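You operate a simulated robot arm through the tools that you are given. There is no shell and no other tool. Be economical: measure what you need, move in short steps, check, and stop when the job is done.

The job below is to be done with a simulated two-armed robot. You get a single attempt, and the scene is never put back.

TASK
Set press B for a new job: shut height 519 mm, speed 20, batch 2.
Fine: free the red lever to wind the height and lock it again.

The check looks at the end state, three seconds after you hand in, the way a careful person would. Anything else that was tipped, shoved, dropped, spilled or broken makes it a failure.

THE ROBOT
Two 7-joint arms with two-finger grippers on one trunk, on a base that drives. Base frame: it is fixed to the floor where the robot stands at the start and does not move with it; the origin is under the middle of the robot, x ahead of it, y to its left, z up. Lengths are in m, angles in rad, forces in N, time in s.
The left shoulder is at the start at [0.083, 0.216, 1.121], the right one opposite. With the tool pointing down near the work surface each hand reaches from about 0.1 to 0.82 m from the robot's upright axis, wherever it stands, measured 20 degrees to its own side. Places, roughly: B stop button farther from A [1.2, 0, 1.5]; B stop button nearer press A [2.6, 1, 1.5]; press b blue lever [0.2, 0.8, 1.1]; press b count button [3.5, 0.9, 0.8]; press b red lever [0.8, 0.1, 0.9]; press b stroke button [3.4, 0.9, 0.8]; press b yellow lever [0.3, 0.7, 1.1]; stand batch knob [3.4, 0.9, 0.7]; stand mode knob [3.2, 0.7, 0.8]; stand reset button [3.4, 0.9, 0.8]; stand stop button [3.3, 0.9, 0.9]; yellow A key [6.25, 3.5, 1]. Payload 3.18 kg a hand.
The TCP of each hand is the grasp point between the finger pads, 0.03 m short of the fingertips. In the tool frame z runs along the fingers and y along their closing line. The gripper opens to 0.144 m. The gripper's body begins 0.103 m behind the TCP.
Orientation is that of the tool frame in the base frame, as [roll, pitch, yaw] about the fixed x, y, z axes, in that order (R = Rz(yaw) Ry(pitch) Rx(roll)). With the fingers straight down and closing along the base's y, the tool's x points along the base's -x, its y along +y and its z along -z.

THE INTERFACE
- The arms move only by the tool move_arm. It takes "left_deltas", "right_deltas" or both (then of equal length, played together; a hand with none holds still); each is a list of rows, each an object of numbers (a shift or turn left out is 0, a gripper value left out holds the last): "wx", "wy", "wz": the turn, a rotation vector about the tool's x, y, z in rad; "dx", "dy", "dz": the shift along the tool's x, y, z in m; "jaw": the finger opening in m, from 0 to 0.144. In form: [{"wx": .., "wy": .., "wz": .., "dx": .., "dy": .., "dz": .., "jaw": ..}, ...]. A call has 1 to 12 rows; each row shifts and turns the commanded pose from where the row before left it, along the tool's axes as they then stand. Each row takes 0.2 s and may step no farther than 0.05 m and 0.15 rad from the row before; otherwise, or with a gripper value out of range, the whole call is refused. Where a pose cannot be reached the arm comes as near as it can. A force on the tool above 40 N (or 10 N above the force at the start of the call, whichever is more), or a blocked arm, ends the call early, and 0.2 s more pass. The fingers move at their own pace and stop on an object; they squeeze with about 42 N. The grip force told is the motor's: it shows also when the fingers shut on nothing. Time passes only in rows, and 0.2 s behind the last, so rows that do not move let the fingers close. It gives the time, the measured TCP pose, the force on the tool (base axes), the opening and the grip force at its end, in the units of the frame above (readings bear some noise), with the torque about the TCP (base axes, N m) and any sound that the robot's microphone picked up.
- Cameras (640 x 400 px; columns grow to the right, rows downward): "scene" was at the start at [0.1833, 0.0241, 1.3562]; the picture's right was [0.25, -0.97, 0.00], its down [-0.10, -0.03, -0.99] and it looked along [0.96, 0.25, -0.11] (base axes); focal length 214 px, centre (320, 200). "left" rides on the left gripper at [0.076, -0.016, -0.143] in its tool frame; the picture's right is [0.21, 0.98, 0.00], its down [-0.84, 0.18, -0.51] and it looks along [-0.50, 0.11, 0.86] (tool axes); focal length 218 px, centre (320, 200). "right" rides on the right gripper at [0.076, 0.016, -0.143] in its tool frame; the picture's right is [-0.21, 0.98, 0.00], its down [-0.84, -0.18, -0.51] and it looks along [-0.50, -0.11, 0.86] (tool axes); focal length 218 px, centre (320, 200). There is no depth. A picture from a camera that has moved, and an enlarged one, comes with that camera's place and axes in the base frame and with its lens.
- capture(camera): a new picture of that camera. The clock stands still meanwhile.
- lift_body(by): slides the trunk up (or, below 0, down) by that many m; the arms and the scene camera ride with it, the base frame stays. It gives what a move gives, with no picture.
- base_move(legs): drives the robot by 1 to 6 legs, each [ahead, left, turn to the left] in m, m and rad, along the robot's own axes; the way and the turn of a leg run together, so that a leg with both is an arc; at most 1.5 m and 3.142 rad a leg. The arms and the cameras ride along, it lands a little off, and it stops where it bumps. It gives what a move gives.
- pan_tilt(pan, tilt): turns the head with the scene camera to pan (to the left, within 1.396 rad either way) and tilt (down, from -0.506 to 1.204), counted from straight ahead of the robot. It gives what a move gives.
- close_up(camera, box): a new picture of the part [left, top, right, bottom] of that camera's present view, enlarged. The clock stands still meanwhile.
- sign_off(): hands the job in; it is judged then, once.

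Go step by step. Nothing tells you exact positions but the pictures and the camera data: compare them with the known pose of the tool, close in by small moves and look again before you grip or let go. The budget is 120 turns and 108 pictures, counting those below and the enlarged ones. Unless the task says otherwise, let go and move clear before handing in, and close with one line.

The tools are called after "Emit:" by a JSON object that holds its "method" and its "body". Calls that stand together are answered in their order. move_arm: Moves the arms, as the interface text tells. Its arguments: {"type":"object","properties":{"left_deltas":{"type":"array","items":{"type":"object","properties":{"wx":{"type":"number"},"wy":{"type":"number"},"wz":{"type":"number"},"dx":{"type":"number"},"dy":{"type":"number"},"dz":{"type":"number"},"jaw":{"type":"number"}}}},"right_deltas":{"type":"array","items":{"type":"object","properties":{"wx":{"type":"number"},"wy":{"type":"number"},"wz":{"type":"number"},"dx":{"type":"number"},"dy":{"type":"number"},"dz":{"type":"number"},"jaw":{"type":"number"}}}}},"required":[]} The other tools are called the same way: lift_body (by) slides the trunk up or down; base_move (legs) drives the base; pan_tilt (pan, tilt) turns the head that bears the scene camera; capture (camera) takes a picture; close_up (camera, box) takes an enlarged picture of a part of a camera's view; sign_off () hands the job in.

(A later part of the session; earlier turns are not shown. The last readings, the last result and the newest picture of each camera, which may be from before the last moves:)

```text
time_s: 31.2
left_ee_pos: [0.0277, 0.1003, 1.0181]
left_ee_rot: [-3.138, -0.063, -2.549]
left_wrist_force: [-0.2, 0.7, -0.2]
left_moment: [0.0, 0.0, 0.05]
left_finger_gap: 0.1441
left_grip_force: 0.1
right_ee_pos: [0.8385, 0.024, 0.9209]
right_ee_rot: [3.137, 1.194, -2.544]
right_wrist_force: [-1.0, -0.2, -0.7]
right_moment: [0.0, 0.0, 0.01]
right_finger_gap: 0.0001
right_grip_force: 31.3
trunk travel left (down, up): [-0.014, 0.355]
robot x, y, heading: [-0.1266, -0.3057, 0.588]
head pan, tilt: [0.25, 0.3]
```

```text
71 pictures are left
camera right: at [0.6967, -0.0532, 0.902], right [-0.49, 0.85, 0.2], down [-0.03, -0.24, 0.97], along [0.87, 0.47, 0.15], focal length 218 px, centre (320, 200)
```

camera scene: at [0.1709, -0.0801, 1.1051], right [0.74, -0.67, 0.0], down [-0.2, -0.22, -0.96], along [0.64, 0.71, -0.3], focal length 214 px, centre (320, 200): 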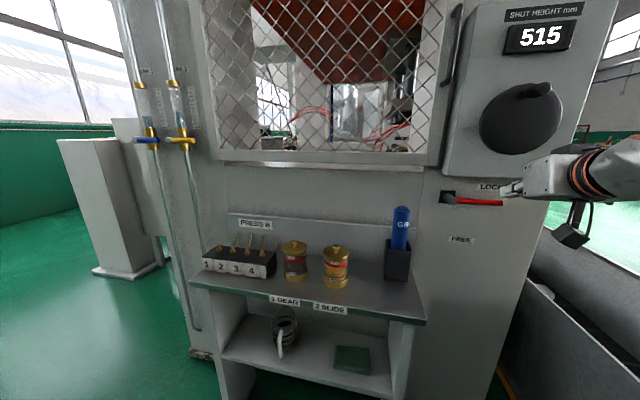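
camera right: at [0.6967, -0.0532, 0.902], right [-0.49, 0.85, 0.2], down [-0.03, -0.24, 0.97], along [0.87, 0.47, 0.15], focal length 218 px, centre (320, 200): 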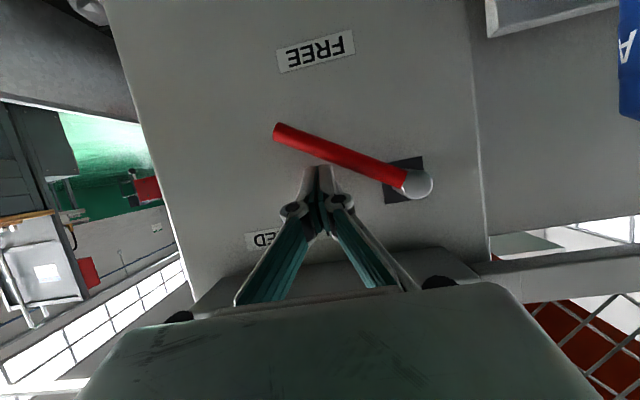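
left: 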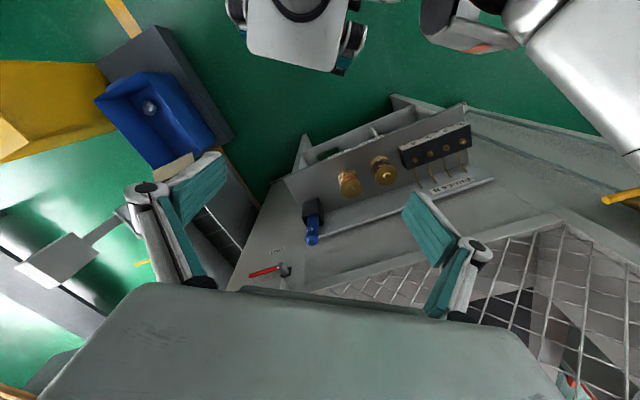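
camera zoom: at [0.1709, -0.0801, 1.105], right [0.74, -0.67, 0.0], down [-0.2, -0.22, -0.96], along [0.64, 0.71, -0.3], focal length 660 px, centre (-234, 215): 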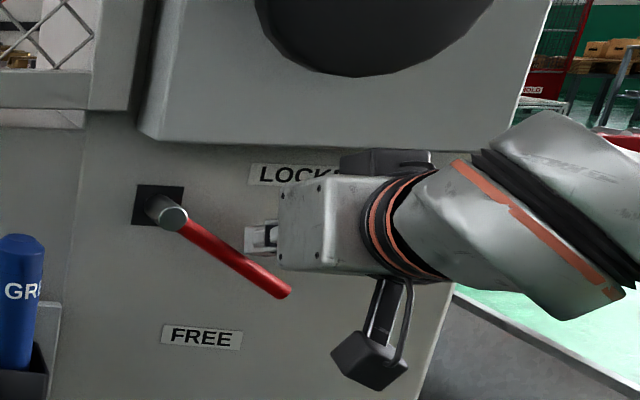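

The lever follows nicely. Continue along the arc towards pointing down.

Emit:
{"method": "move_arm", "body": {"right_deltas": [{"dz": 0.0073, "dx": 0.018, "dy": 0.008}, {"dz": 0.006, "dx": 0.0155, "dy": 0.013}, {"dz": 0.0045, "dx": 0.0112, "dy": 0.017}, {}]}}

Emit:
{"method": "close_up", "body": {"camera": "scene", "box": [420, 130, 580, 260]}}

```text
time_s: 32.2
left_ee_pos: [0.0281, 0.1021, 1.018]
left_ee_rot: [-3.137, -0.064, -2.549]
left_wrist_force: [0.5, 0.0, 0.2]
left_moment: [-0.02, 0.01, -0.03]
left_finger_gap: 0.1439
left_grip_force: 0.0
right_ee_pos: [0.8165, 0.0551, 0.8714]
right_ee_rot: [3.137, 1.193, -2.544]
right_wrist_force: [-0.4, 0.1, -0.1]
right_moment: [-0.01, -0.02, -0.01]
right_finger_gap: 0.0
right_grip_force: 30.5
trunk travel left (down, up): [-0.014, 0.355]
robot x, y, heading: [-0.127, -0.3083, 0.591]
head pan, tilt: [0.25, 0.3]
```

```text
3.08 times, centred on (500, 195) of scene
camera zoom: at [0.1711, -0.08, 1.1049], right [0.74, -0.67, 0.0], down [-0.2, -0.22, -0.96], along [0.64, 0.71, -0.3], focal length 660 px, centre (-234, 215)
```

zoom: 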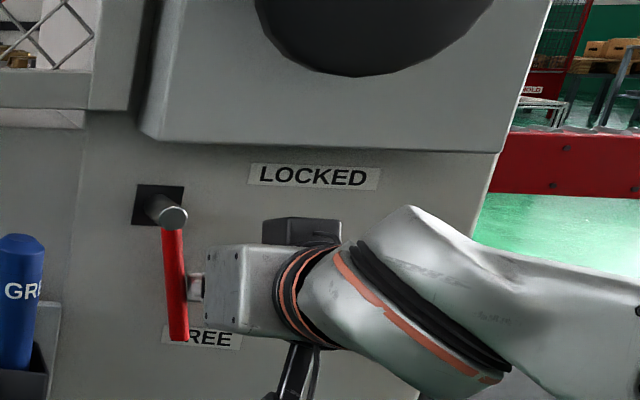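

The lever now hangs straight down. A gentle further push left to confirm it's at the stop.

Emit:
{"method": "move_arm", "body": {"right_deltas": [{"dy": 0.006}, {"dy": 0.006}, {}]}}

Emit:
{"method": "close_up", "body": {"camera": "scene", "box": [420, 130, 580, 260]}}

```text
time_s: 33.0
left_ee_pos: [0.0296, 0.0988, 1.0182]
left_ee_rot: [-3.14, -0.063, -2.551]
left_wrist_force: [1.1, 0.4, 0.2]
left_moment: [-0.05, -0.01, -0.02]
left_finger_gap: 0.1442
left_grip_force: 0.1
right_ee_pos: [0.8134, 0.0591, 0.8706]
right_ee_rot: [3.134, 1.193, -2.555]
right_wrist_force: [7.5, -18.8, -1.2]
right_moment: [-0.32, -0.14, -0.28]
right_finger_gap: 0.0
right_grip_force: 31.0
trunk travel left (down, up): [-0.014, 0.355]
robot x, y, heading: [-0.1287, -0.3057, 0.59]
head pan, tilt: [0.25, 0.3]
```

```text
3.08 times, centred on (500, 195) of scene
camera zoom: at [0.1721, -0.082, 1.105], right [0.74, -0.67, 0.0], down [-0.2, -0.22, -0.96], along [0.64, 0.71, -0.3], focal length 660 px, centre (-234, 215)
```

zoom: 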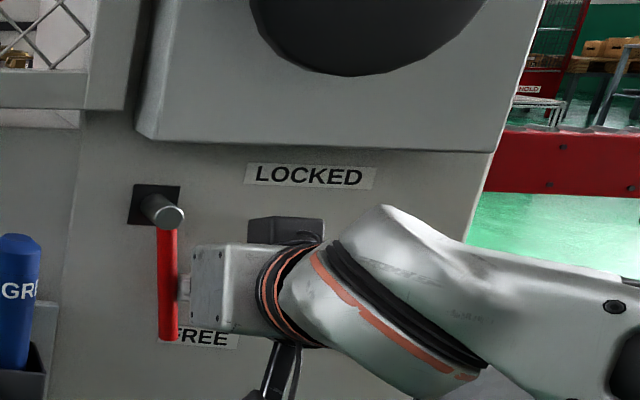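

Firm stop at FREE. Now back the hand off and rise in front of the wheel with the jaw partly open.

Emit:
{"method": "move_arm", "body": {"right_deltas": [{"dy": -0.025}, {"dz": -0.037, "dx": 0.0146}, {"dz": -0.037, "dx": 0.0146}, {"dz": -0.037, "dx": 0.0146}, {"dz": -0.037, "dx": 0.0146}, {"dz": -0.037, "dx": 0.0146}]}}

Emit:
{"method": "move_arm", "body": {"right_deltas": [{"dx": -0.0412, "dz": -0.0162, "jaw": 0.07}, {"dx": -0.0412, "dz": -0.0162}, {"dx": -0.0412, "dz": -0.0162}, {"dx": -0.0412, "dz": -0.0162}, {"dx": -0.0412, "dz": -0.0162}, {"dx": -0.0412, "dz": -0.0162}, {"dx": -0.0412, "dz": -0.0162}, {"wy": -0.1}, {"wy": -0.1}, {"wy": -0.1}, {"wy": -0.07}, {}]}}

Emit:
{"method": "capture", "body": {"camera": "right"}}

Emit:
{"method": "capture", "body": {"camera": "scene"}}

```text
time_s: 34.4
left_ee_pos: [0.0282, 0.1024, 1.0185]
left_ee_rot: [-3.141, -0.065, -2.551]
left_wrist_force: [0.0, -0.7, 0.4]
left_moment: [0.0, 0.02, 0.01]
left_finger_gap: 0.144
left_grip_force: 0.0
right_ee_pos: [0.7407, -0.0131, 0.8732]
right_ee_rot: [3.136, 1.196, -2.545]
right_wrist_force: [-0.6, -1.0, 0.4]
right_moment: [-0.03, -0.02, 0.04]
right_finger_gap: 0.0
right_grip_force: 30.7
right hand out of reach, approached as far as the arm can: row 4, 5, 6
trunk travel left (down, up): [-0.014, 0.355]
robot x, y, heading: [-0.1274, -0.3053, 0.592]
head pan, tilt: [0.25, 0.3]
```

```text
time_s: 37.0
left_ee_pos: [0.0277, 0.1013, 1.017]
left_ee_rot: [-3.138, -0.065, -2.55]
left_wrist_force: [0.9, 0.8, -0.4]
left_moment: [0.0, 0.01, -0.03]
left_finger_gap: 0.1438
left_grip_force: 0.1
right_ee_pos: [0.7419, -0.0114, 1.1832]
right_ee_rot: [2.826, 1.565, -2.857]
right_wrist_force: [0.4, 0.2, 0.0]
right_moment: [0.01, 0.01, 0.01]
right_finger_gap: 0.07
right_grip_force: 0.1
trunk travel left (down, up): [-0.014, 0.355]
robot x, y, heading: [-0.1263, -0.3078, 0.592]
head pan, tilt: [0.25, 0.3]
```

```text
68 pictures are left
camera right: at [0.6145, -0.0799, 1.1074], right [-0.55, 0.81, 0.21], down [-0.31, -0.43, 0.84], along [0.77, 0.4, 0.49], focal length 218 px, centre (320, 200)
```

right: 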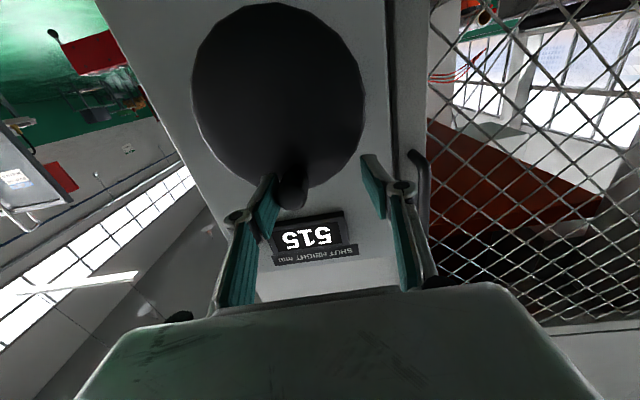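

```text
67 pictures are left
camera scene: at [0.1712, -0.08, 1.1049], right [0.74, -0.67, 0.0], down [-0.2, -0.22, -0.96], along [0.64, 0.71, -0.3], focal length 214 px, centre (320, 200)
```

scene: 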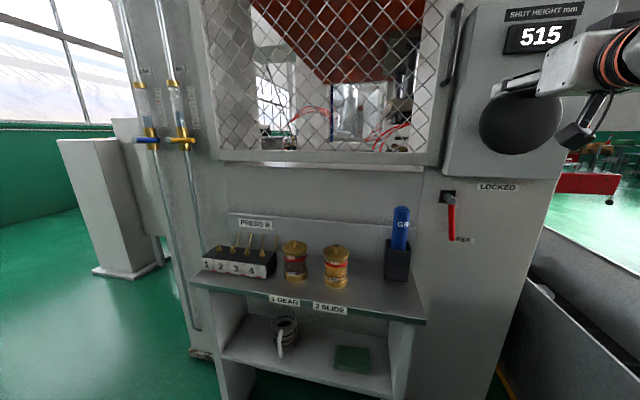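

The hand is already around the spinner's depth, level, with the spinner between the fingers. Let me enlarge to check before closing.

Emit:
{"method": "close_up", "body": {"camera": "right", "box": [220, 120, 420, 245]}}

Emit:
{"method": "close_up", "body": {"camera": "scene", "box": [460, 40, 620, 170]}}

```text
3.20 times, centred on (320, 182) of right
camera zoom: at [0.6145, -0.0799, 1.1074], right [-0.55, 0.81, 0.21], down [-0.31, -0.43, 0.84], along [0.77, 0.4, 0.49], focal length 698 px, centre (320, 256)
```

zoom: 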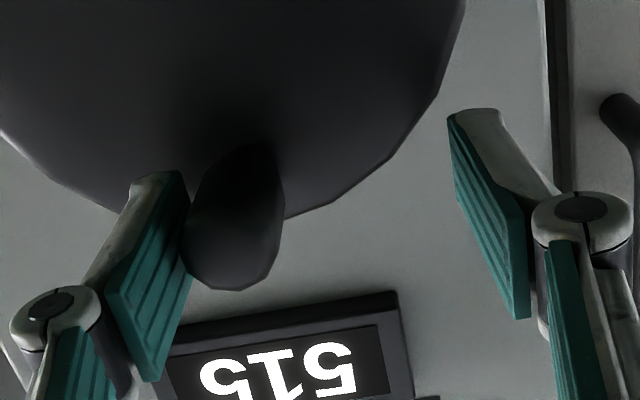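

```text
3.08 times, centred on (540, 105) of scene
camera zoom: at [0.1712, -0.08, 1.1049], right [0.74, -0.67, 0.0], down [-0.2, -0.22, -0.96], along [0.64, 0.71, -0.3], focal length 660 px, centre (-357, 492)
```

zoom: 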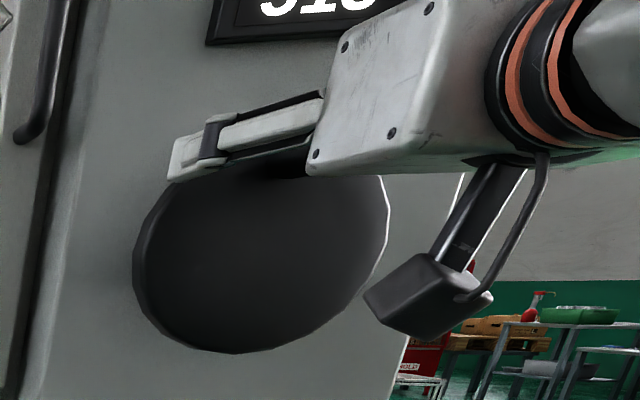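

The spinner is between the fingers but off-centre to the right by ~2 cm. I'll centre and close.

Emit:
{"method": "move_arm", "body": {"right_deltas": [{"dy": -0.01}, {"dy": -0.01}, {"jaw": 0.015}, {}, {}]}}

Emit:
{"method": "close_up", "body": {"camera": "right", "box": [220, 120, 420, 245]}}

```text
time_s: 38.2
left_ee_pos: [0.0276, 0.1001, 1.0186]
left_ee_rot: [-3.141, -0.065, -2.549]
left_wrist_force: [-0.3, -0.3, 0.1]
left_moment: [-0.01, 0.0, -0.02]
left_finger_gap: 0.144
left_grip_force: 0.1
right_ee_pos: [0.7532, -0.0282, 1.1827]
right_ee_rot: [2.796, 1.565, -2.886]
right_wrist_force: [3.3, -2.3, 0.4]
right_moment: [-0.17, 0.08, 0.15]
right_finger_gap: 0.0235
right_grip_force: 45.2
trunk travel left (down, up): [-0.014, 0.355]
robot x, y, heading: [-0.1288, -0.3037, 0.586]
head pan, tilt: [0.25, 0.3]
```

```text
3.20 times, centred on (320, 182) of right
camera zoom: at [0.6261, -0.0964, 1.1071], right [-0.55, 0.81, 0.21], down [-0.31, -0.43, 0.85], along [0.77, 0.4, 0.49], focal length 698 px, centre (320, 256)
```

zoom: 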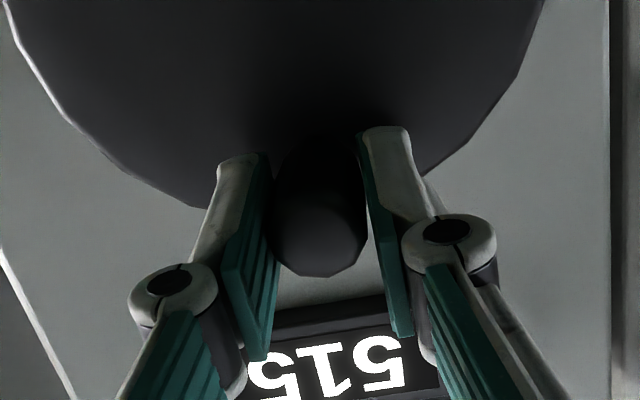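

Spinner gripped (23.5 mm). I'll turn the wheel 45° clockwise and read the display.

Emit:
{"method": "move_arm", "body": {"right_deltas": [{"dy": -0.0129, "dx": 0.0017}, {"dy": -0.0121, "dx": 0.005}, {"dy": -0.0104, "dx": 0.0079}, {}]}}

Emit:
{"method": "close_up", "body": {"camera": "right", "box": [160, 50, 480, 250]}}

Emit:
{"method": "close_up", "body": {"camera": "scene", "box": [440, 0, 640, 170]}}

```text
time_s: 39.2
left_ee_pos: [0.0283, 0.1025, 1.0172]
left_ee_rot: [-3.139, -0.064, -2.55]
left_wrist_force: [0.2, 0.8, -0.2]
left_moment: [-0.01, -0.01, 0.01]
left_finger_gap: 0.144
left_grip_force: 0.1
right_ee_pos: [0.7729, -0.0578, 1.168]
right_ee_rot: [-3.134, 1.563, -2.531]
right_wrist_force: [-1.8, 10.4, 3.8]
right_moment: [0.31, 0.02, 0.35]
right_finger_gap: 0.0232
right_grip_force: 45.3
trunk travel left (down, up): [-0.014, 0.355]
robot x, y, heading: [-0.1248, -0.3073, 0.59]
head pan, tilt: [0.25, 0.3]
```

```text
2.00 times, centred on (320, 150) of right
camera zoom: at [0.6462, -0.1253, 1.0921], right [-0.55, 0.81, 0.21], down [-0.31, -0.43, 0.85], along [0.77, 0.4, 0.49], focal length 436 px, centre (320, 300)
```

zoom: 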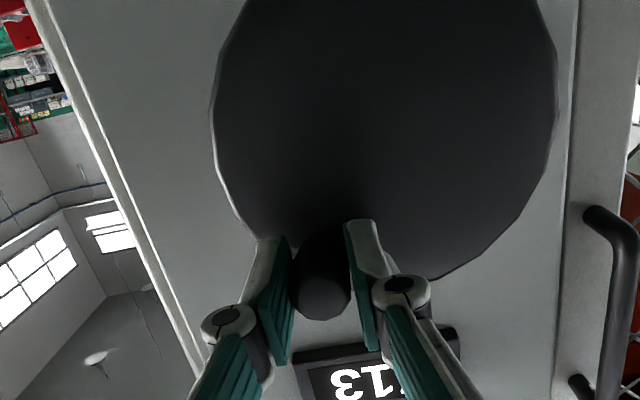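

```text
2.35 times, centred on (540, 85) of scene
camera zoom: at [0.1707, -0.0791, 1.1048], right [0.74, -0.67, 0.0], down [-0.2, -0.22, -0.96], along [0.64, 0.71, -0.3], focal length 505 px, centre (-198, 471)
```

zoom: 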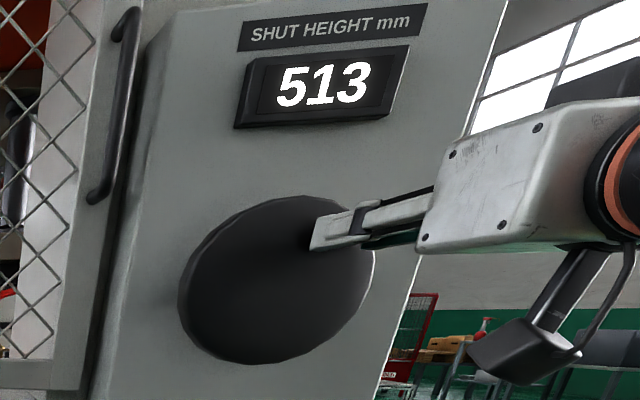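

Clockwise lowers it (513), about 2 mm per 45°. I'll reverse counter-clockwise by 90° and read again.

Emit:
{"method": "move_arm", "body": {"right_deltas": [{"dy": 0.0104, "dx": -0.0079}, {"dy": 0.0121, "dx": -0.005}, {"dy": 0.0129, "dx": -0.0017}, {"dy": 0.0129, "dx": 0.0017}, {"dy": 0.0121, "dx": 0.005}, {"dy": 0.0104, "dx": 0.0079}, {}]}}

Emit:
{"method": "close_up", "body": {"camera": "scene", "box": [440, 0, 640, 170]}}

```text
time_s: 40.8
left_ee_pos: [0.028, 0.0993, 1.0175]
left_ee_rot: [-3.14, -0.063, -2.548]
left_wrist_force: [-0.2, 1.0, 0.1]
left_moment: [0.04, 0.03, 0.0]
left_finger_gap: 0.1439
left_grip_force: 0.0
right_ee_pos: [0.7331, -0.0009, 1.1692]
right_ee_rot: [2.981, 1.554, -2.694]
right_wrist_force: [-1.3, -9.7, 0.7]
right_moment: [0.06, -0.46, -0.21]
right_finger_gap: 0.0233
right_grip_force: 44.9
trunk travel left (down, up): [-0.014, 0.355]
robot x, y, heading: [-0.1283, -0.3065, 0.588]
head pan, tilt: [0.25, 0.3]
```

```text
2.35 times, centred on (540, 85) of scene
camera zoom: at [0.1708, -0.0811, 1.1052], right [0.74, -0.67, 0.0], down [-0.2, -0.22, -0.96], along [0.64, 0.71, -0.29], focal length 505 px, centre (-198, 471)
```

zoom: 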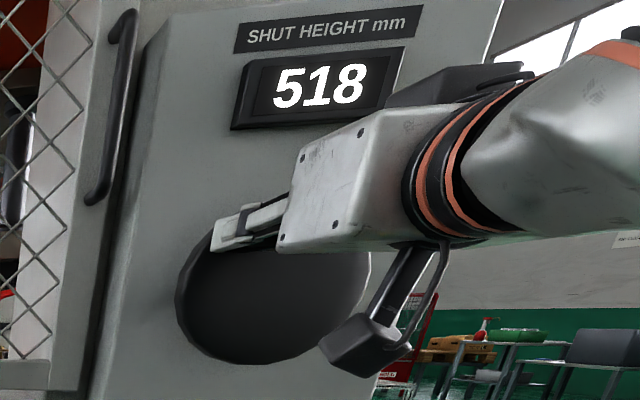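

518, so about 18° per mm (20 mm/turn). Another ~27° counter-clockwise should centre on 519.

Emit:
{"method": "move_arm", "body": {"right_deltas": [{"dy": 0.0073, "dx": 0.0092}, {"dy": 0.0049, "dx": 0.0107}, {}, {}]}}

Emit:
{"method": "close_up", "body": {"camera": "scene", "box": [440, 0, 640, 170]}}

```text
time_s: 41.8
left_ee_pos: [0.0265, 0.0998, 1.0172]
left_ee_rot: [-3.141, -0.063, -2.55]
left_wrist_force: [-0.8, 0.5, -0.6]
left_moment: [0.0, -0.01, 0.01]
left_finger_gap: 0.1438
left_grip_force: 0.0
right_ee_pos: [0.7332, 0.0003, 1.1692]
right_ee_rot: [3.002, 1.555, -2.673]
right_wrist_force: [-9.0, -9.4, -4.1]
right_moment: [0.1, -0.04, -0.02]
right_finger_gap: 0.0231
right_grip_force: 44.6
right hand out of reach, approached as far as the arm can: row 1, 2
trunk travel left (down, up): [-0.014, 0.355]
robot x, y, heading: [-0.1244, -0.3029, 0.59]
head pan, tilt: [0.25, 0.3]
```

```text
2.35 times, centred on (540, 85) of scene
camera zoom: at [0.1704, -0.081, 1.1053], right [0.74, -0.67, 0.0], down [-0.2, -0.22, -0.96], along [0.64, 0.71, -0.29], focal length 505 px, centre (-198, 471)
```

zoom: 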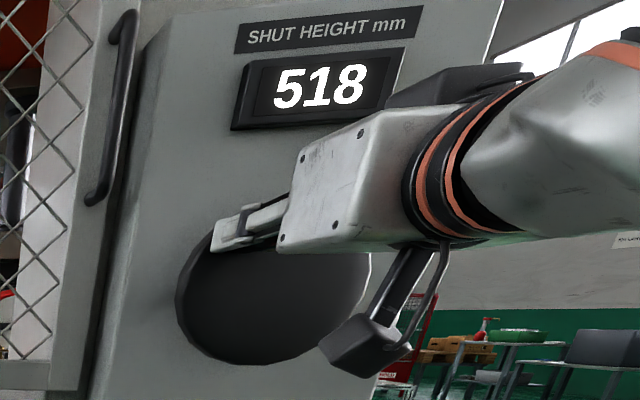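

The level wrist posture limits further travel; I'll let the hand pitch slightly as it continues the arc.

Emit:
{"method": "move_arm", "body": {"right_deltas": [{"dy": 0.0073, "dx": 0.0092, "wy": 0.08}, {"dy": 0.0049, "dx": 0.0107, "wy": 0.08}, {}, {}]}}

Emit:
{"method": "close_up", "body": {"camera": "scene", "box": [440, 0, 640, 170]}}

```text
time_s: 42.8
left_ee_pos: [0.0277, 0.1017, 1.0171]
left_ee_rot: [-3.137, -0.064, -2.549]
left_wrist_force: [-0.8, 1.0, 0.1]
left_moment: [0.06, -0.04, -0.02]
left_finger_gap: 0.1441
left_grip_force: 0.1
right_ee_pos: [0.7256, 0.0084, 1.1497]
right_ee_rot: [3.137, 1.407, -2.543]
right_wrist_force: [6.6, 3.6, 9.3]
right_moment: [0.17, -0.81, 0.16]
right_finger_gap: 0.0234
right_grip_force: 44.7
trunk travel left (down, up): [-0.014, 0.355]
robot x, y, heading: [-0.1273, -0.3098, 0.586]
head pan, tilt: [0.25, 0.3]
```

```text
2.35 times, centred on (540, 85) of scene
camera zoom: at [0.1708, -0.0798, 1.105], right [0.74, -0.67, 0.0], down [-0.2, -0.22, -0.96], along [0.64, 0.71, -0.3], focal length 505 px, centre (-198, 471)
```

zoom: 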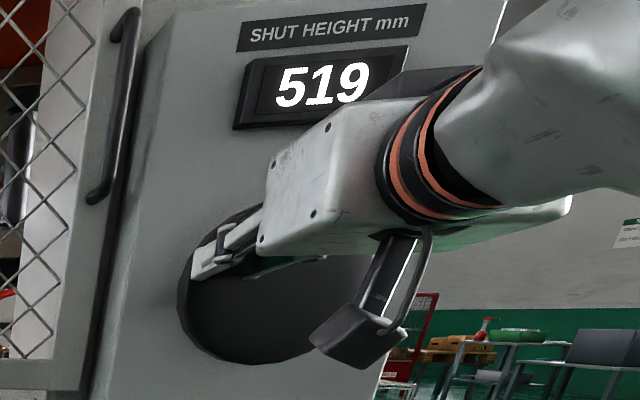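

519 reached, near the middle of its band. Release the spinner and back straight off.

Emit:
{"method": "move_arm", "body": {"right_deltas": [{"jaw": 0.06}, {}, {"dz": -0.03}, {"dz": -0.03}, {"dz": -0.03}, {"wy": 0.1}, {"wy": 0.1}]}}

Emit:
{"method": "capture", "body": {"camera": "scene"}}

Emit:
{"method": "capture", "body": {"camera": "right"}}

```text
time_s: 44.4
left_ee_pos: [0.0279, 0.0999, 1.0171]
left_ee_rot: [-3.138, -0.064, -2.55]
left_wrist_force: [-0.7, 0.5, -0.8]
left_moment: [-0.02, 0.01, -0.01]
left_finger_gap: 0.1441
left_grip_force: 0.1
right_ee_pos: [0.6521, -0.042, 1.1647]
right_ee_rot: [3.138, 1.203, -2.544]
right_wrist_force: [-0.1, 0.3, -0.5]
right_moment: [-0.01, 0.04, -0.01]
right_finger_gap: 0.06
right_grip_force: 0.0
trunk travel left (down, up): [-0.014, 0.355]
robot x, y, heading: [-0.1284, -0.3051, 0.589]
head pan, tilt: [0.25, 0.3]
```

```text
58 pictures are left
camera scene: at [0.1709, -0.08, 1.105], right [0.74, -0.67, 0.0], down [-0.2, -0.22, -0.96], along [0.64, 0.71, -0.3], focal length 214 px, centre (320, 200)
```

scene: 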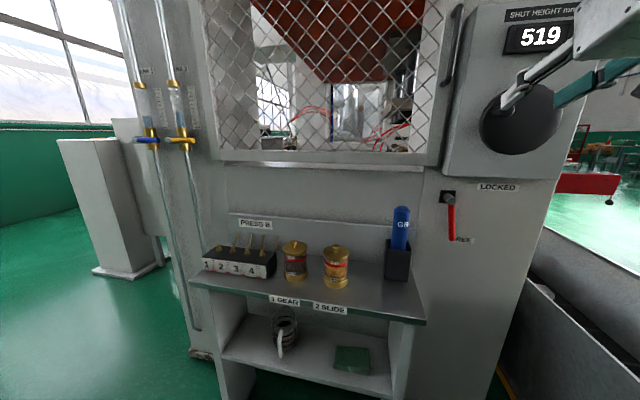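

```text
57 pictures are left
camera right: at [0.5115, -0.1197, 1.1434], right [-0.49, 0.85, 0.2], down [-0.04, -0.25, 0.97], along [0.87, 0.47, 0.15], focal length 218 px, centre (320, 200)
```

right: 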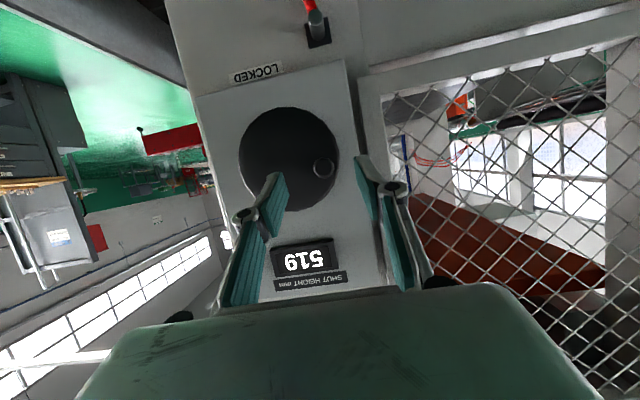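

519 holds. Next I'll descend in front (clear of the spinner), jaw 70 mm, to straddle the hanging lever and swing it back up to LOCKED.

Emit:
{"method": "move_arm", "body": {"right_deltas": [{"dz": 0.0139, "dx": 0.0354, "dy": 0.005, "jaw": 0.07}, {"dz": 0.0139, "dx": 0.0354, "dy": 0.005}, {"dz": 0.0139, "dx": 0.0354, "dy": 0.005}, {"dz": 0.0139, "dx": 0.0354, "dy": 0.005}, {"dz": 0.0139, "dx": 0.0354, "dy": 0.005}, {}]}}

Emit:
{"method": "capture", "body": {"camera": "right"}}

```text
time_s: 45.8
left_ee_pos: [0.0274, 0.1, 1.0181]
left_ee_rot: [-3.139, -0.062, -2.55]
left_wrist_force: [0.5, -0.5, 0.0]
left_moment: [-0.01, -0.01, -0.01]
left_finger_gap: 0.1441
left_grip_force: 0.1
right_ee_pos: [0.6418, -0.022, 0.9736]
right_ee_rot: [3.137, 1.207, -2.544]
right_wrist_force: [-0.2, 0.1, -0.1]
right_moment: [0.02, 0.02, -0.01]
right_finger_gap: 0.07
right_grip_force: 0.1
trunk travel left (down, up): [-0.014, 0.355]
robot x, y, heading: [-0.1294, -0.3084, 0.59]
head pan, tilt: [0.25, 0.3]
```

```text
56 pictures are left
camera right: at [0.4995, -0.099, 0.9535], right [-0.49, 0.85, 0.2], down [-0.04, -0.25, 0.97], along [0.87, 0.47, 0.16], focal length 218 px, centre (320, 200)
```

right: 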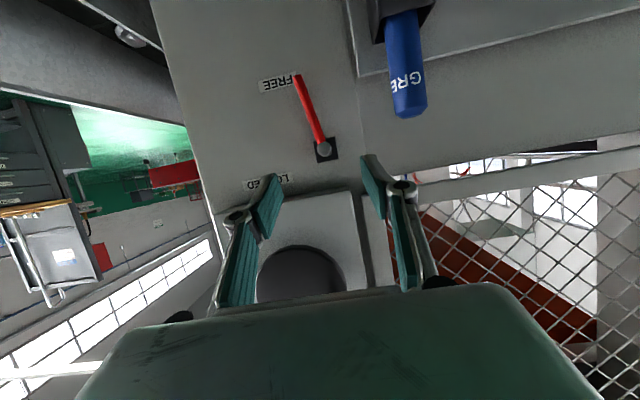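

Good alignment between the fingers. Advancing diagonally forward-down toward the lever.

Emit:
{"method": "move_arm", "body": {"right_deltas": [{"dz": 0.0437, "dx": 0.0079}, {"dz": 0.0437, "dx": 0.0079}, {"dz": 0.0437, "dx": 0.0079}, {}]}}

Emit:
{"method": "capture", "body": {"camera": "right"}}

Emit:
{"method": "capture", "body": {"camera": "scene"}}

```text
time_s: 46.8
left_ee_pos: [0.0274, 0.1009, 1.0173]
left_ee_rot: [-3.139, -0.064, -2.55]
left_wrist_force: [-0.7, 0.4, 0.0]
left_moment: [0.03, -0.01, -0.01]
left_finger_gap: 0.1443
left_grip_force: 0.1
right_ee_pos: [0.7333, 0.045, 0.9068]
right_ee_rot: [3.138, 1.206, -2.544]
right_wrist_force: [-0.2, -0.2, 0.7]
right_moment: [0.04, 0.02, -0.03]
right_finger_gap: 0.07
right_grip_force: 0.1
trunk travel left (down, up): [-0.014, 0.355]
robot x, y, heading: [-0.1265, -0.3096, 0.59]
head pan, tilt: [0.25, 0.3]
```

```text
55 pictures are left
camera right: at [0.5921, -0.0329, 0.8862], right [-0.49, 0.85, 0.2], down [-0.04, -0.25, 0.97], along [0.87, 0.47, 0.16], focal length 218 px, centre (320, 200)
```

right: 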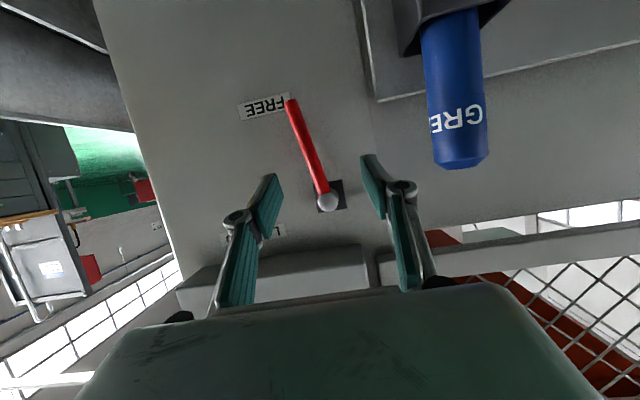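

```text
54 pictures are left
camera scene: at [0.1707, -0.0804, 1.1053], right [0.74, -0.67, 0.0], down [-0.2, -0.22, -0.96], along [0.64, 0.71, -0.3], focal length 214 px, centre (320, 200)
```

scene: 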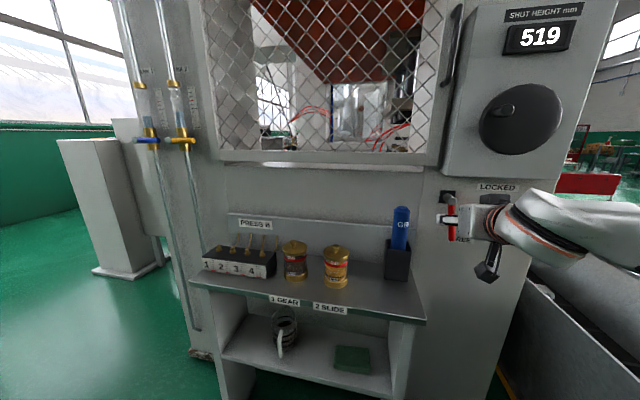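

Lever stays centred in the gap and the bottle is clear. Two more steps in.

Emit:
{"method": "move_arm", "body": {"right_deltas": [{"dz": 0.0445, "dx": 0.0087}, {"dz": 0.0445, "dx": 0.0087}, {}]}}

Emit:
{"method": "capture", "body": {"camera": "right"}}

Emit:
{"method": "close_up", "body": {"camera": "scene", "box": [360, 150, 560, 310]}}

```text
time_s: 47.6
left_ee_pos: [0.0295, 0.0992, 1.0175]
left_ee_rot: [-3.137, -0.062, -2.55]
left_wrist_force: [-1.3, -0.2, -0.6]
left_moment: [-0.03, -0.04, 0.0]
left_finger_gap: 0.1439
left_grip_force: 0.1
right_ee_pos: [0.798, 0.0897, 0.8575]
right_ee_rot: [3.138, 1.205, -2.54]
right_wrist_force: [0.7, 0.2, 0.2]
right_moment: [-0.04, 0.01, 0.0]
right_finger_gap: 0.0701
right_grip_force: 0.1
trunk travel left (down, up): [-0.014, 0.355]
robot x, y, heading: [-0.1258, -0.3059, 0.588]
head pan, tilt: [0.25, 0.3]
```

```text
53 pictures are left
camera right: at [0.6566, 0.0122, 0.8372], right [-0.49, 0.85, 0.2], down [-0.04, -0.25, 0.97], along [0.87, 0.47, 0.16], focal length 218 px, centre (320, 200)
```

right: 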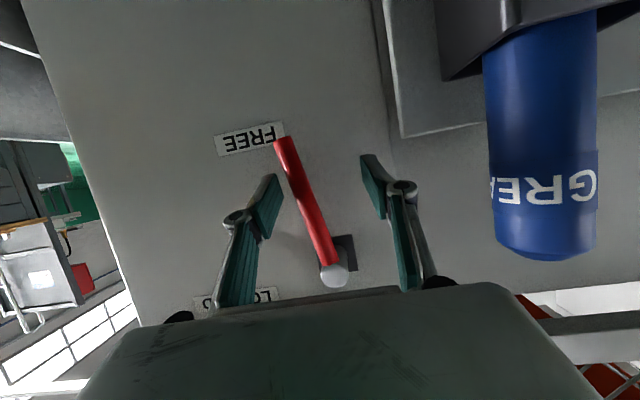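

```text
2.50 times, centred on (460, 230) of scene
camera zoom: at [0.1707, -0.0804, 1.1053], right [0.74, -0.67, 0.0], down [-0.2, -0.22, -0.96], along [0.64, 0.71, -0.3], focal length 536 px, centre (-30, 125)
```

zoom: 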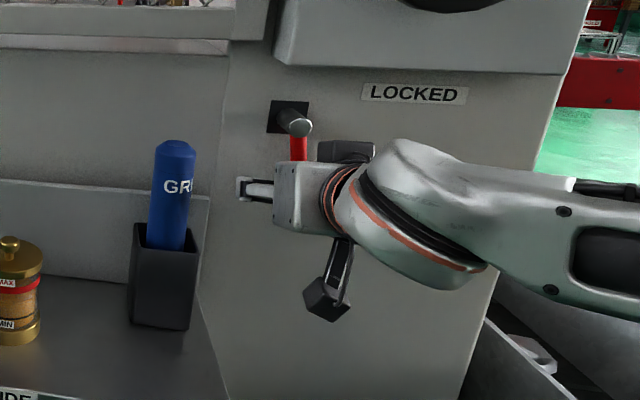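

Straddled. Swing it right and up along its arc to LOCKED.

Emit:
{"method": "move_arm", "body": {"right_deltas": [{"dy": -0.025}, {"dy": -0.02, "dx": -0.001}, {"dy": -0.02, "dx": -0.001}, {"dy": -0.018, "dx": -0.0105, "dz": -0.004}, {"dy": -0.018, "dx": -0.0105, "dz": -0.004}, {"dy": -0.012, "dx": -0.0205, "dz": -0.0078}, {"dy": -0.01, "dx": -0.0205, "dz": -0.0078}, {}]}}

Emit:
{"method": "capture", "body": {"camera": "right"}}

Emit:
{"method": "close_up", "body": {"camera": "scene", "box": [400, 0, 600, 260]}}

```text
time_s: 49.4
left_ee_pos: [0.0296, 0.1018, 1.0159]
left_ee_rot: [-3.14, -0.07, -2.551]
left_wrist_force: [-0.7, -0.3, 0.4]
left_moment: [-0.01, 0.0, -0.02]
left_finger_gap: 0.1438
left_grip_force: 0.0
right_ee_pos: [0.8683, -0.0093, 0.915]
right_ee_rot: [3.142, 1.194, -2.539]
right_wrist_force: [-14.8, -1.4, -22.9]
right_moment: [-0.85, -0.32, 0.76]
right_finger_gap: 0.0746
right_grip_force: 3.7
trunk travel left (down, up): [-0.014, 0.355]
robot x, y, heading: [-0.1264, -0.307, 0.593]
head pan, tilt: [0.25, 0.3]
```

```text
51 pictures are left
camera right: at [0.7266, -0.0876, 0.8969], right [-0.49, 0.85, 0.19], down [-0.03, -0.24, 0.97], along [0.87, 0.47, 0.14], focal length 218 px, centre (320, 200)
```

right: 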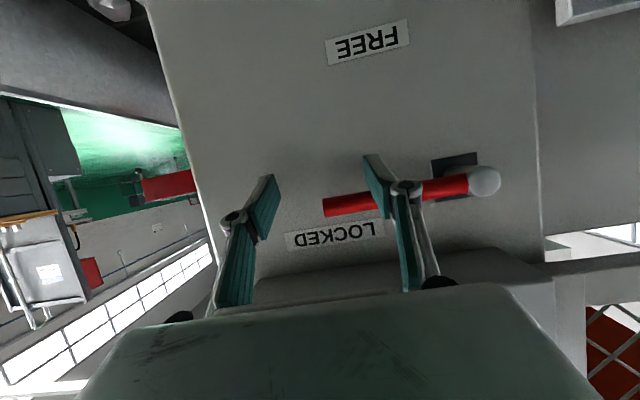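

```text
1.54 times, centred on (500, 130) of scene
camera zoom: at [0.1723, -0.0792, 1.1036], right [0.74, -0.67, 0.0], down [-0.2, -0.22, -0.95], along [0.64, 0.71, -0.3], focal length 330 px, centre (43, 308)
```

zoom: 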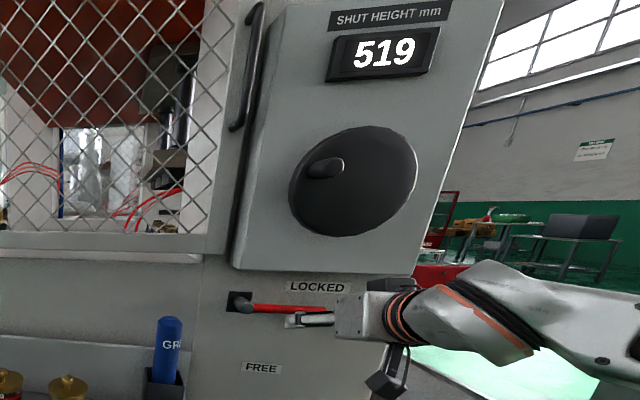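

Locked at its stop, display still 519. Drop slightly, back the hand off, then retreat the base to look for the speed/batch controls.

Emit:
{"method": "move_arm", "body": {"right_deltas": [{"dz": 0.0053, "dx": 0.014}, {"dz": -0.0374, "dx": 0.0142}, {"dz": -0.0374, "dx": 0.0142}, {"dz": -0.0374, "dx": 0.0142}, {}]}}

Emit:
{"method": "base_move", "body": {"legs": [[-0.25, 0, 0]]}}

Emit:
{"method": "pan_tilt", "body": {"pan": -0.5, "tilt": 0.25}}

Emit:
{"method": "capture", "body": {"camera": "scene"}}

```text
time_s: 50.6
left_ee_pos: [0.0277, 0.1014, 1.0192]
left_ee_rot: [-3.139, -0.064, -2.55]
left_wrist_force: [0.1, -1.2, -1.5]
left_moment: [0.0, 0.03, 0.01]
left_finger_gap: 0.1441
left_grip_force: 0.0
right_ee_pos: [0.7689, -0.0769, 0.91]
right_ee_rot: [3.135, 1.206, -2.545]
right_wrist_force: [0.5, 0.2, 0.0]
right_moment: [0.02, 0.01, -0.02]
right_finger_gap: 0.0699
right_grip_force: 0.1
trunk travel left (down, up): [-0.014, 0.355]
robot x, y, heading: [-0.1262, -0.3061, 0.595]
head pan, tilt: [0.25, 0.3]
```

```text
time_s: 52.4
left_ee_pos: [-0.1805, -0.0371, 1.0173]
left_ee_rot: [-3.138, -0.064, -2.546]
left_wrist_force: [-0.6, 0.3, 0.2]
left_moment: [0.0, -0.01, -0.02]
left_finger_gap: 0.1441
left_grip_force: 0.0
right_ee_pos: [0.561, -0.2125, 0.909]
right_ee_rot: [3.138, 1.207, -2.544]
right_wrist_force: [-0.2, -0.4, -0.4]
right_moment: [0.03, 0.0, 0.0]
right_finger_gap: 0.0698
right_grip_force: 0.1
trunk travel left (down, up): [-0.014, 0.355]
robot x, y, heading: [-0.3311, -0.4462, 0.591]
head pan, tilt: [0.25, 0.3]
```

```text
time_s: 53.5
left_ee_pos: [-0.1793, -0.0374, 1.0186]
left_ee_rot: [-3.138, -0.064, -2.546]
left_wrist_force: [0.5, -0.7, 0.8]
left_moment: [0.01, 0.02, -0.01]
left_finger_gap: 0.144
left_grip_force: 0.0
right_ee_pos: [0.5613, -0.2127, 0.9082]
right_ee_rot: [3.138, 1.207, -2.542]
right_wrist_force: [0.1, 0.0, -0.1]
right_moment: [0.01, 0.01, 0.02]
right_finger_gap: 0.07
right_grip_force: 0.0
trunk travel left (down, up): [-0.014, 0.355]
robot x, y, heading: [-0.3361, -0.4459, 0.594]
head pan, tilt: [-0.499, 0.25]
```

```text
49 pictures are left
camera scene: at [-0.0049, -0.2784, 1.1096], right [0.1, -1.0, 0.0], down [-0.25, -0.02, -0.97], along [0.96, 0.09, -0.25], focal length 214 px, centre (320, 200)
```

scene: 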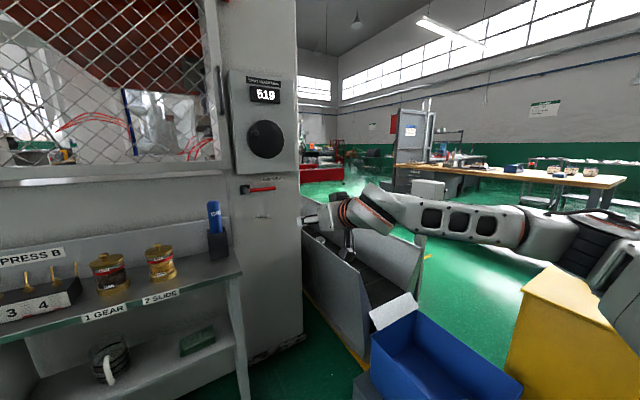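

Press B's panel shows 519 and lever locked. The control stand is on the far side; I'll raise the trunk, and tuck the right hand tool-down for driving.

Emit:
{"method": "move_arm", "body": {"right_deltas": [{"wy": 0.15, "jaw": 0.02}, {"wy": 0.15}, {"wy": 0.15}, {"wy": 0.15}, {"wy": 0.15}, {"wy": 0.15}, {"wy": 0.15}, {"wy": 0.15, "dx": 0.04}, {"dx": 0.045}, {"dx": 0.045}, {"dx": 0.045}, {"dx": 0.045}]}}

Emit:
{"method": "lift_body", "body": {"by": 0.19}}

Emit:
{"method": "pan_tilt", "body": {"pan": -0.6, "tilt": 0.3}}

Emit:
{"method": "capture", "body": {"camera": "scene"}}

```text
time_s: 56.1
left_ee_pos: [-0.1789, -0.0374, 1.0179]
left_ee_rot: [-3.141, -0.066, -2.546]
left_wrist_force: [0.2, -0.7, -0.2]
left_moment: [0.03, -0.01, 0.03]
left_finger_gap: 0.1441
left_grip_force: 0.1
right_ee_pos: [0.4165, -0.3126, 0.8325]
right_ee_rot: [3.137, 0.426, -2.544]
right_wrist_force: [0.8, 0.7, 0.0]
right_moment: [0.01, -0.01, 0.0]
right_finger_gap: 0.0201
right_grip_force: 0.1
right hand out of reach, approached as far as the arm can: row 6, 7, 8
trunk travel left (down, up): [-0.014, 0.355]
robot x, y, heading: [-0.332, -0.4414, 0.593]
head pan, tilt: [-0.499, 0.25]
```

```text
time_s: 58.2
left_ee_pos: [-0.1781, -0.037, 1.2059]
left_ee_rot: [-3.14, -0.066, -2.545]
left_wrist_force: [-0.1, 0.0, -0.1]
left_moment: [0.02, -0.01, -0.01]
left_finger_gap: 0.144
left_grip_force: 0.1
right_ee_pos: [0.4165, -0.3116, 1.0188]
right_ee_rot: [3.141, 0.421, -2.544]
right_wrist_force: [-0.6, 0.4, -0.4]
right_moment: [-0.01, -0.01, -0.02]
right_finger_gap: 0.0199
right_grip_force: 0.1
trunk travel left (down, up): [-0.204, 0.165]
robot x, y, heading: [-0.3324, -0.4448, 0.593]
head pan, tilt: [-0.499, 0.25]
```

```text
time_s: 58.9
left_ee_pos: [-0.1783, -0.0373, 1.2067]
left_ee_rot: [-3.138, -0.065, -2.546]
left_wrist_force: [-0.3, -1.2, 0.1]
left_moment: [-0.01, 0.0, 0.02]
left_finger_gap: 0.1441
left_grip_force: 0.1
right_ee_pos: [0.417, -0.3131, 1.0203]
right_ee_rot: [3.14, 0.422, -2.542]
right_wrist_force: [-0.2, -0.1, -0.2]
right_moment: [0.01, 0.03, 0.01]
right_finger_gap: 0.02
right_grip_force: 0.0
trunk travel left (down, up): [-0.204, 0.165]
robot x, y, heading: [-0.332, -0.4464, 0.59]
head pan, tilt: [-0.6, 0.3]
```

```text
48 pictures are left
camera scene: at [-0.1606, -0.3932, 1.3384], right [-0.01, -1.0, 0.0], down [-0.3, 0.0, -0.96], along [0.96, -0.01, -0.3], focal length 214 px, centre (320, 200)
```

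scene: 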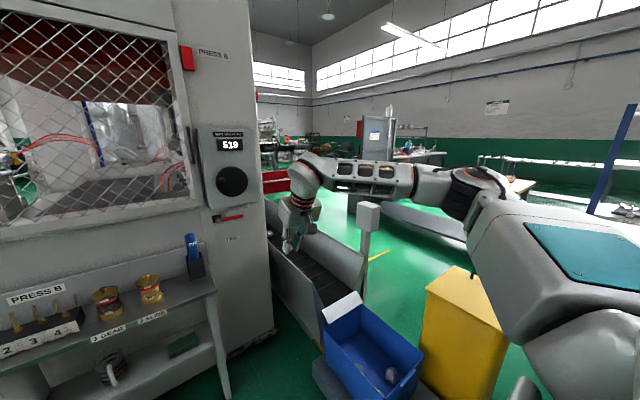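

The stand lies beyond the press at about (3.3, 0.8). I need to see the route on the right side, so I'll look right.

Emit:
{"method": "pan_tilt", "body": {"pan": -1.39, "tilt": 0.5}}

Emit:
{"method": "capture", "body": {"camera": "scene"}}

```text
time_s: 60.0
left_ee_pos: [-0.1788, -0.0375, 1.208]
left_ee_rot: [-3.138, -0.065, -2.547]
left_wrist_force: [0.1, 0.5, 0.1]
left_moment: [0.0, 0.01, -0.04]
left_finger_gap: 0.1438
left_grip_force: 0.0
right_ee_pos: [0.417, -0.3114, 1.0212]
right_ee_rot: [3.138, 0.421, -2.543]
right_wrist_force: [-0.2, -0.5, -0.1]
right_moment: [0.0, -0.01, -0.02]
right_finger_gap: 0.0201
right_grip_force: 0.1
trunk travel left (down, up): [-0.204, 0.165]
robot x, y, heading: [-0.3352, -0.4442, 0.592]
head pan, tilt: [-1.389, 0.499]
```

```text
47 pictures are left
camera scene: at [-0.1901, -0.4575, 1.32], right [-0.71, -0.7, 0.0], down [-0.34, 0.34, -0.88], along [0.61, -0.63, -0.48], focal length 214 px, centre (320, 200)
```

scene: 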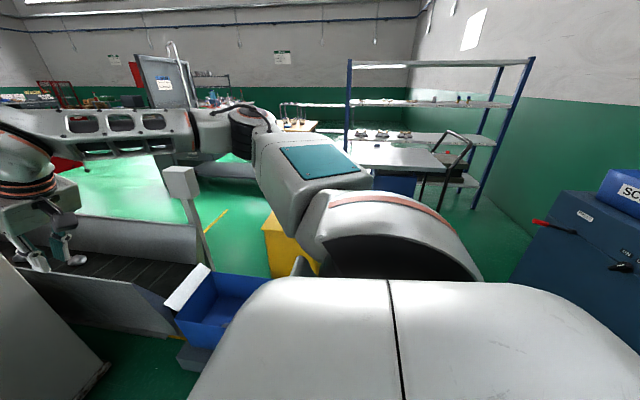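

There's an open aisle around the bins on the right. First I'll tuck the right arm closer in.

Emit:
{"method": "move_arm", "body": {"right_deltas": [{"dx": 0.033, "dz": -0.03}, {"dx": 0.033, "dz": -0.03}, {"dx": 0.033, "dz": -0.03}, {"dx": 0.033, "dz": -0.03}, {"dx": 0.033, "dz": -0.03}, {"dx": 0.033, "dz": -0.03}, {"dx": 0.033, "dz": -0.03}, {"wy": 0.1}, {"wy": 0.1}, {"wy": 0.1}, {"wy": 0.1}]}}

Emit:
{"method": "base_move", "body": {"legs": [[-0.25, 0, 0], [0, 0, -1.6]]}}

Emit:
{"method": "pan_tilt", "body": {"pan": 0.1, "tilt": 0.5}}

Emit:
{"method": "capture", "body": {"camera": "scene"}}

```text
time_s: 62.4
left_ee_pos: [-0.1788, -0.0373, 1.2069]
left_ee_rot: [-3.137, -0.062, -2.546]
left_wrist_force: [-0.2, -0.2, -0.4]
left_moment: [0.0, -0.02, -0.01]
left_finger_gap: 0.1438
left_grip_force: 0.0
right_ee_pos: [0.1703, -0.4798, 1.1166]
right_ee_rot: [3.14, 0.021, -2.541]
right_wrist_force: [-0.2, 0.9, -0.6]
right_moment: [-0.04, 0.0, 0.02]
right_finger_gap: 0.0199
right_grip_force: 0.2
trunk travel left (down, up): [-0.204, 0.165]
robot x, y, heading: [-0.3301, -0.4447, 0.595]
head pan, tilt: [-1.389, 0.499]
```

```text
time_s: 68.1
left_ee_pos: [-0.1358, -0.7486, 1.207]
left_ee_rot: [-3.141, -0.064, 2.144]
left_wrist_force: [-0.4, 0.1, 0.0]
left_moment: [-0.02, -0.01, -0.01]
left_finger_gap: 0.1437
left_grip_force: 0.0
right_ee_pos: [-0.586, -1.0891, 1.1169]
right_ee_rot: [3.141, 0.024, 2.147]
right_wrist_force: [0.3, -0.2, -0.2]
right_moment: [0.01, 0.0, 0.01]
right_finger_gap: 0.0201
right_grip_force: 0.1
trunk travel left (down, up): [-0.204, 0.165]
robot x, y, heading: [-0.5388, -0.583, -1.001]
head pan, tilt: [-1.389, 0.499]
```

```text
time_s: 69.7
left_ee_pos: [-0.1355, -0.7483, 1.2075]
left_ee_rot: [-3.138, -0.064, 2.143]
left_wrist_force: [0.9, 0.0, -0.6]
left_moment: [-0.01, -0.03, 0.01]
left_finger_gap: 0.1442
left_grip_force: 0.1
right_ee_pos: [-0.5866, -1.0881, 1.1161]
right_ee_rot: [3.14, 0.023, 2.146]
right_wrist_force: [0.1, 0.3, 0.1]
right_moment: [0.02, 0.03, 0.02]
right_finger_gap: 0.0199
right_grip_force: 0.0
trunk travel left (down, up): [-0.204, 0.165]
robot x, y, heading: [-0.5399, -0.5829, -1.002]
head pan, tilt: [0.099, 0.499]
```

```text
46 pictures are left
camera scene: at [-0.4314, -0.7339, 1.32], right [-0.78, -0.62, 0.0], down [-0.3, 0.38, -0.88], along [0.54, -0.69, -0.48], focal length 214 px, centre (320, 200)
```

scene: 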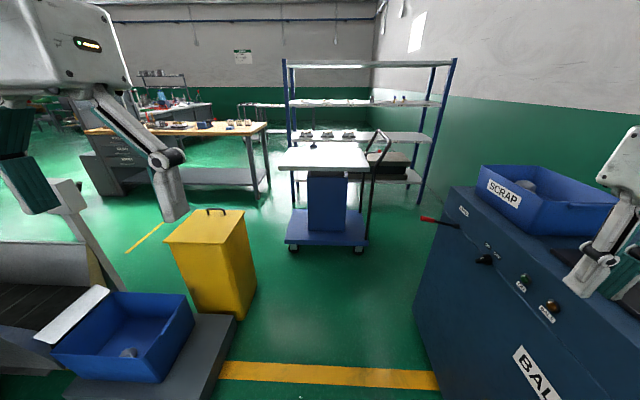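

The path between the yellow bin and the lift cart looks narrow (~0.5 m). I'll measure my own base by looking down, and look at the left side route too.

Emit:
{"method": "pan_tilt", "body": {"pan": 0.0, "tilt": 1.2}}

Emit:
{"method": "capture", "body": {"camera": "scene"}}

Emit:
{"method": "capture", "body": {"camera": "left"}}

```text
time_s: 70.8
left_ee_pos: [-0.1342, -0.748, 1.2076]
left_ee_rot: [-3.137, -0.065, 2.144]
left_wrist_force: [-0.6, -0.3, -0.5]
left_moment: [-0.01, -0.02, -0.02]
left_finger_gap: 0.1441
left_grip_force: 0.0
right_ee_pos: [-0.5863, -1.0891, 1.1169]
right_ee_rot: [3.139, 0.022, 2.148]
right_wrist_force: [0.3, -0.5, -0.2]
right_moment: [-0.03, 0.02, 0.0]
right_finger_gap: 0.0197
right_grip_force: 0.1
trunk travel left (down, up): [-0.204, 0.165]
robot x, y, heading: [-0.5399, -0.5869, -1.003]
head pan, tilt: [0.0, 1.201]
```

```text
45 pictures are left
camera scene: at [-0.4576, -0.7096, 1.2664], right [-0.84, -0.54, 0.0], down [-0.5, 0.78, -0.36], along [0.2, -0.31, -0.93], focal length 214 px, centre (320, 200)
```

scene: 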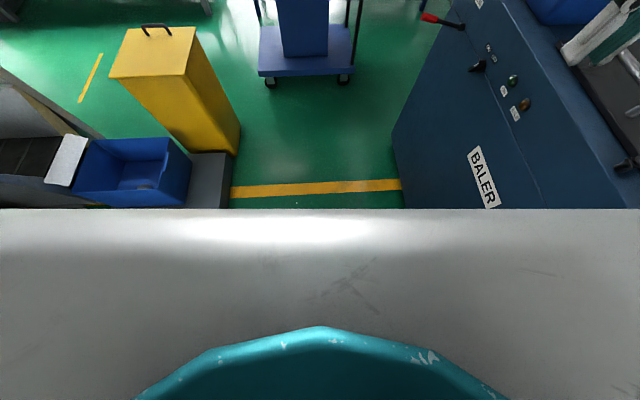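

```text
44 pictures are left
camera left: at [-0.1841, -0.6996, 1.3542], right [0.71, 0.7, 0.01], down [0.63, -0.64, 0.45], along [0.33, -0.31, -0.89], focal length 218 px, centre (320, 200)
```

left: 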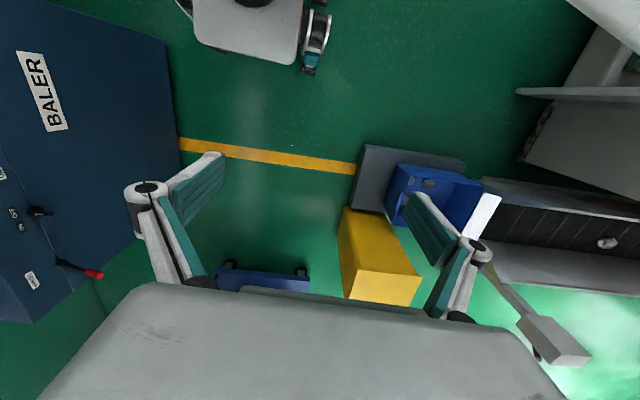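

The gap is too narrow (~0.42 m). I'll turn and examine the left route around the press.

Emit:
{"method": "base_move", "body": {"legs": [[0, 0, 2.3]]}}

Emit:
{"method": "pan_tilt", "body": {"pan": 0.3, "tilt": 0.35}}

Emit:
{"method": "capture", "body": {"camera": "scene"}}

```text
time_s: 76.6
left_ee_pos: [-0.6885, -0.1772, 1.2074]
left_ee_rot: [-3.138, -0.064, -1.836]
left_wrist_force: [0.3, -0.1, 0.6]
left_moment: [0.02, 0.01, 0.03]
left_finger_gap: 0.144
left_grip_force: 0.1
right_ee_pos: [-0.1344, -0.2836, 1.118]
right_ee_rot: [3.14, 0.022, -1.833]
right_wrist_force: [0.4, -0.7, -0.1]
right_moment: [0.02, 0.03, 0.04]
right_finger_gap: 0.02
right_grip_force: 0.0
trunk travel left (down, up): [-0.204, 0.165]
robot x, y, heading: [-0.5433, -0.5834, 1.301]
head pan, tilt: [0.0, 1.201]
```

```text
time_s: 77.8
left_ee_pos: [-0.6883, -0.1766, 1.2079]
left_ee_rot: [-3.139, -0.066, -1.836]
left_wrist_force: [-0.4, 0.4, 0.1]
left_moment: [-0.04, -0.02, -0.01]
left_finger_gap: 0.1441
left_grip_force: 0.1
right_ee_pos: [-0.1339, -0.2836, 1.1171]
right_ee_rot: [3.14, 0.023, -1.834]
right_wrist_force: [0.0, -0.1, -0.6]
right_moment: [-0.03, -0.03, 0.01]
right_finger_gap: 0.02
right_grip_force: 0.1
trunk travel left (down, up): [-0.204, 0.165]
robot x, y, heading: [-0.5376, -0.5848, 1.302]
head pan, tilt: [0.3, 0.351]
```

```text
43 pictures are left
camera scene: at [-0.5162, -0.4027, 1.3336], right [1.0, 0.03, 0.0], down [0.01, -0.34, -0.94], along [-0.03, 0.94, -0.34], focal length 214 px, centre (320, 200)
```

scene: 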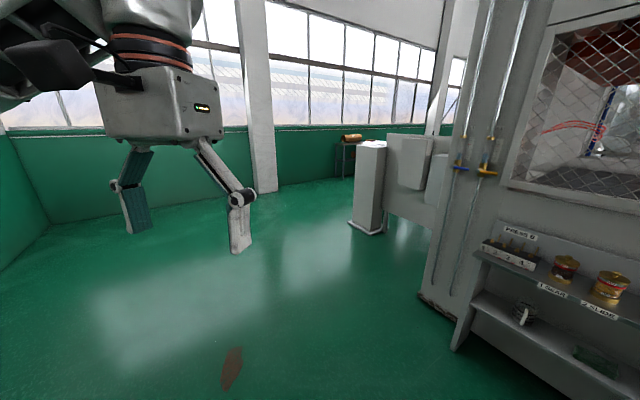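

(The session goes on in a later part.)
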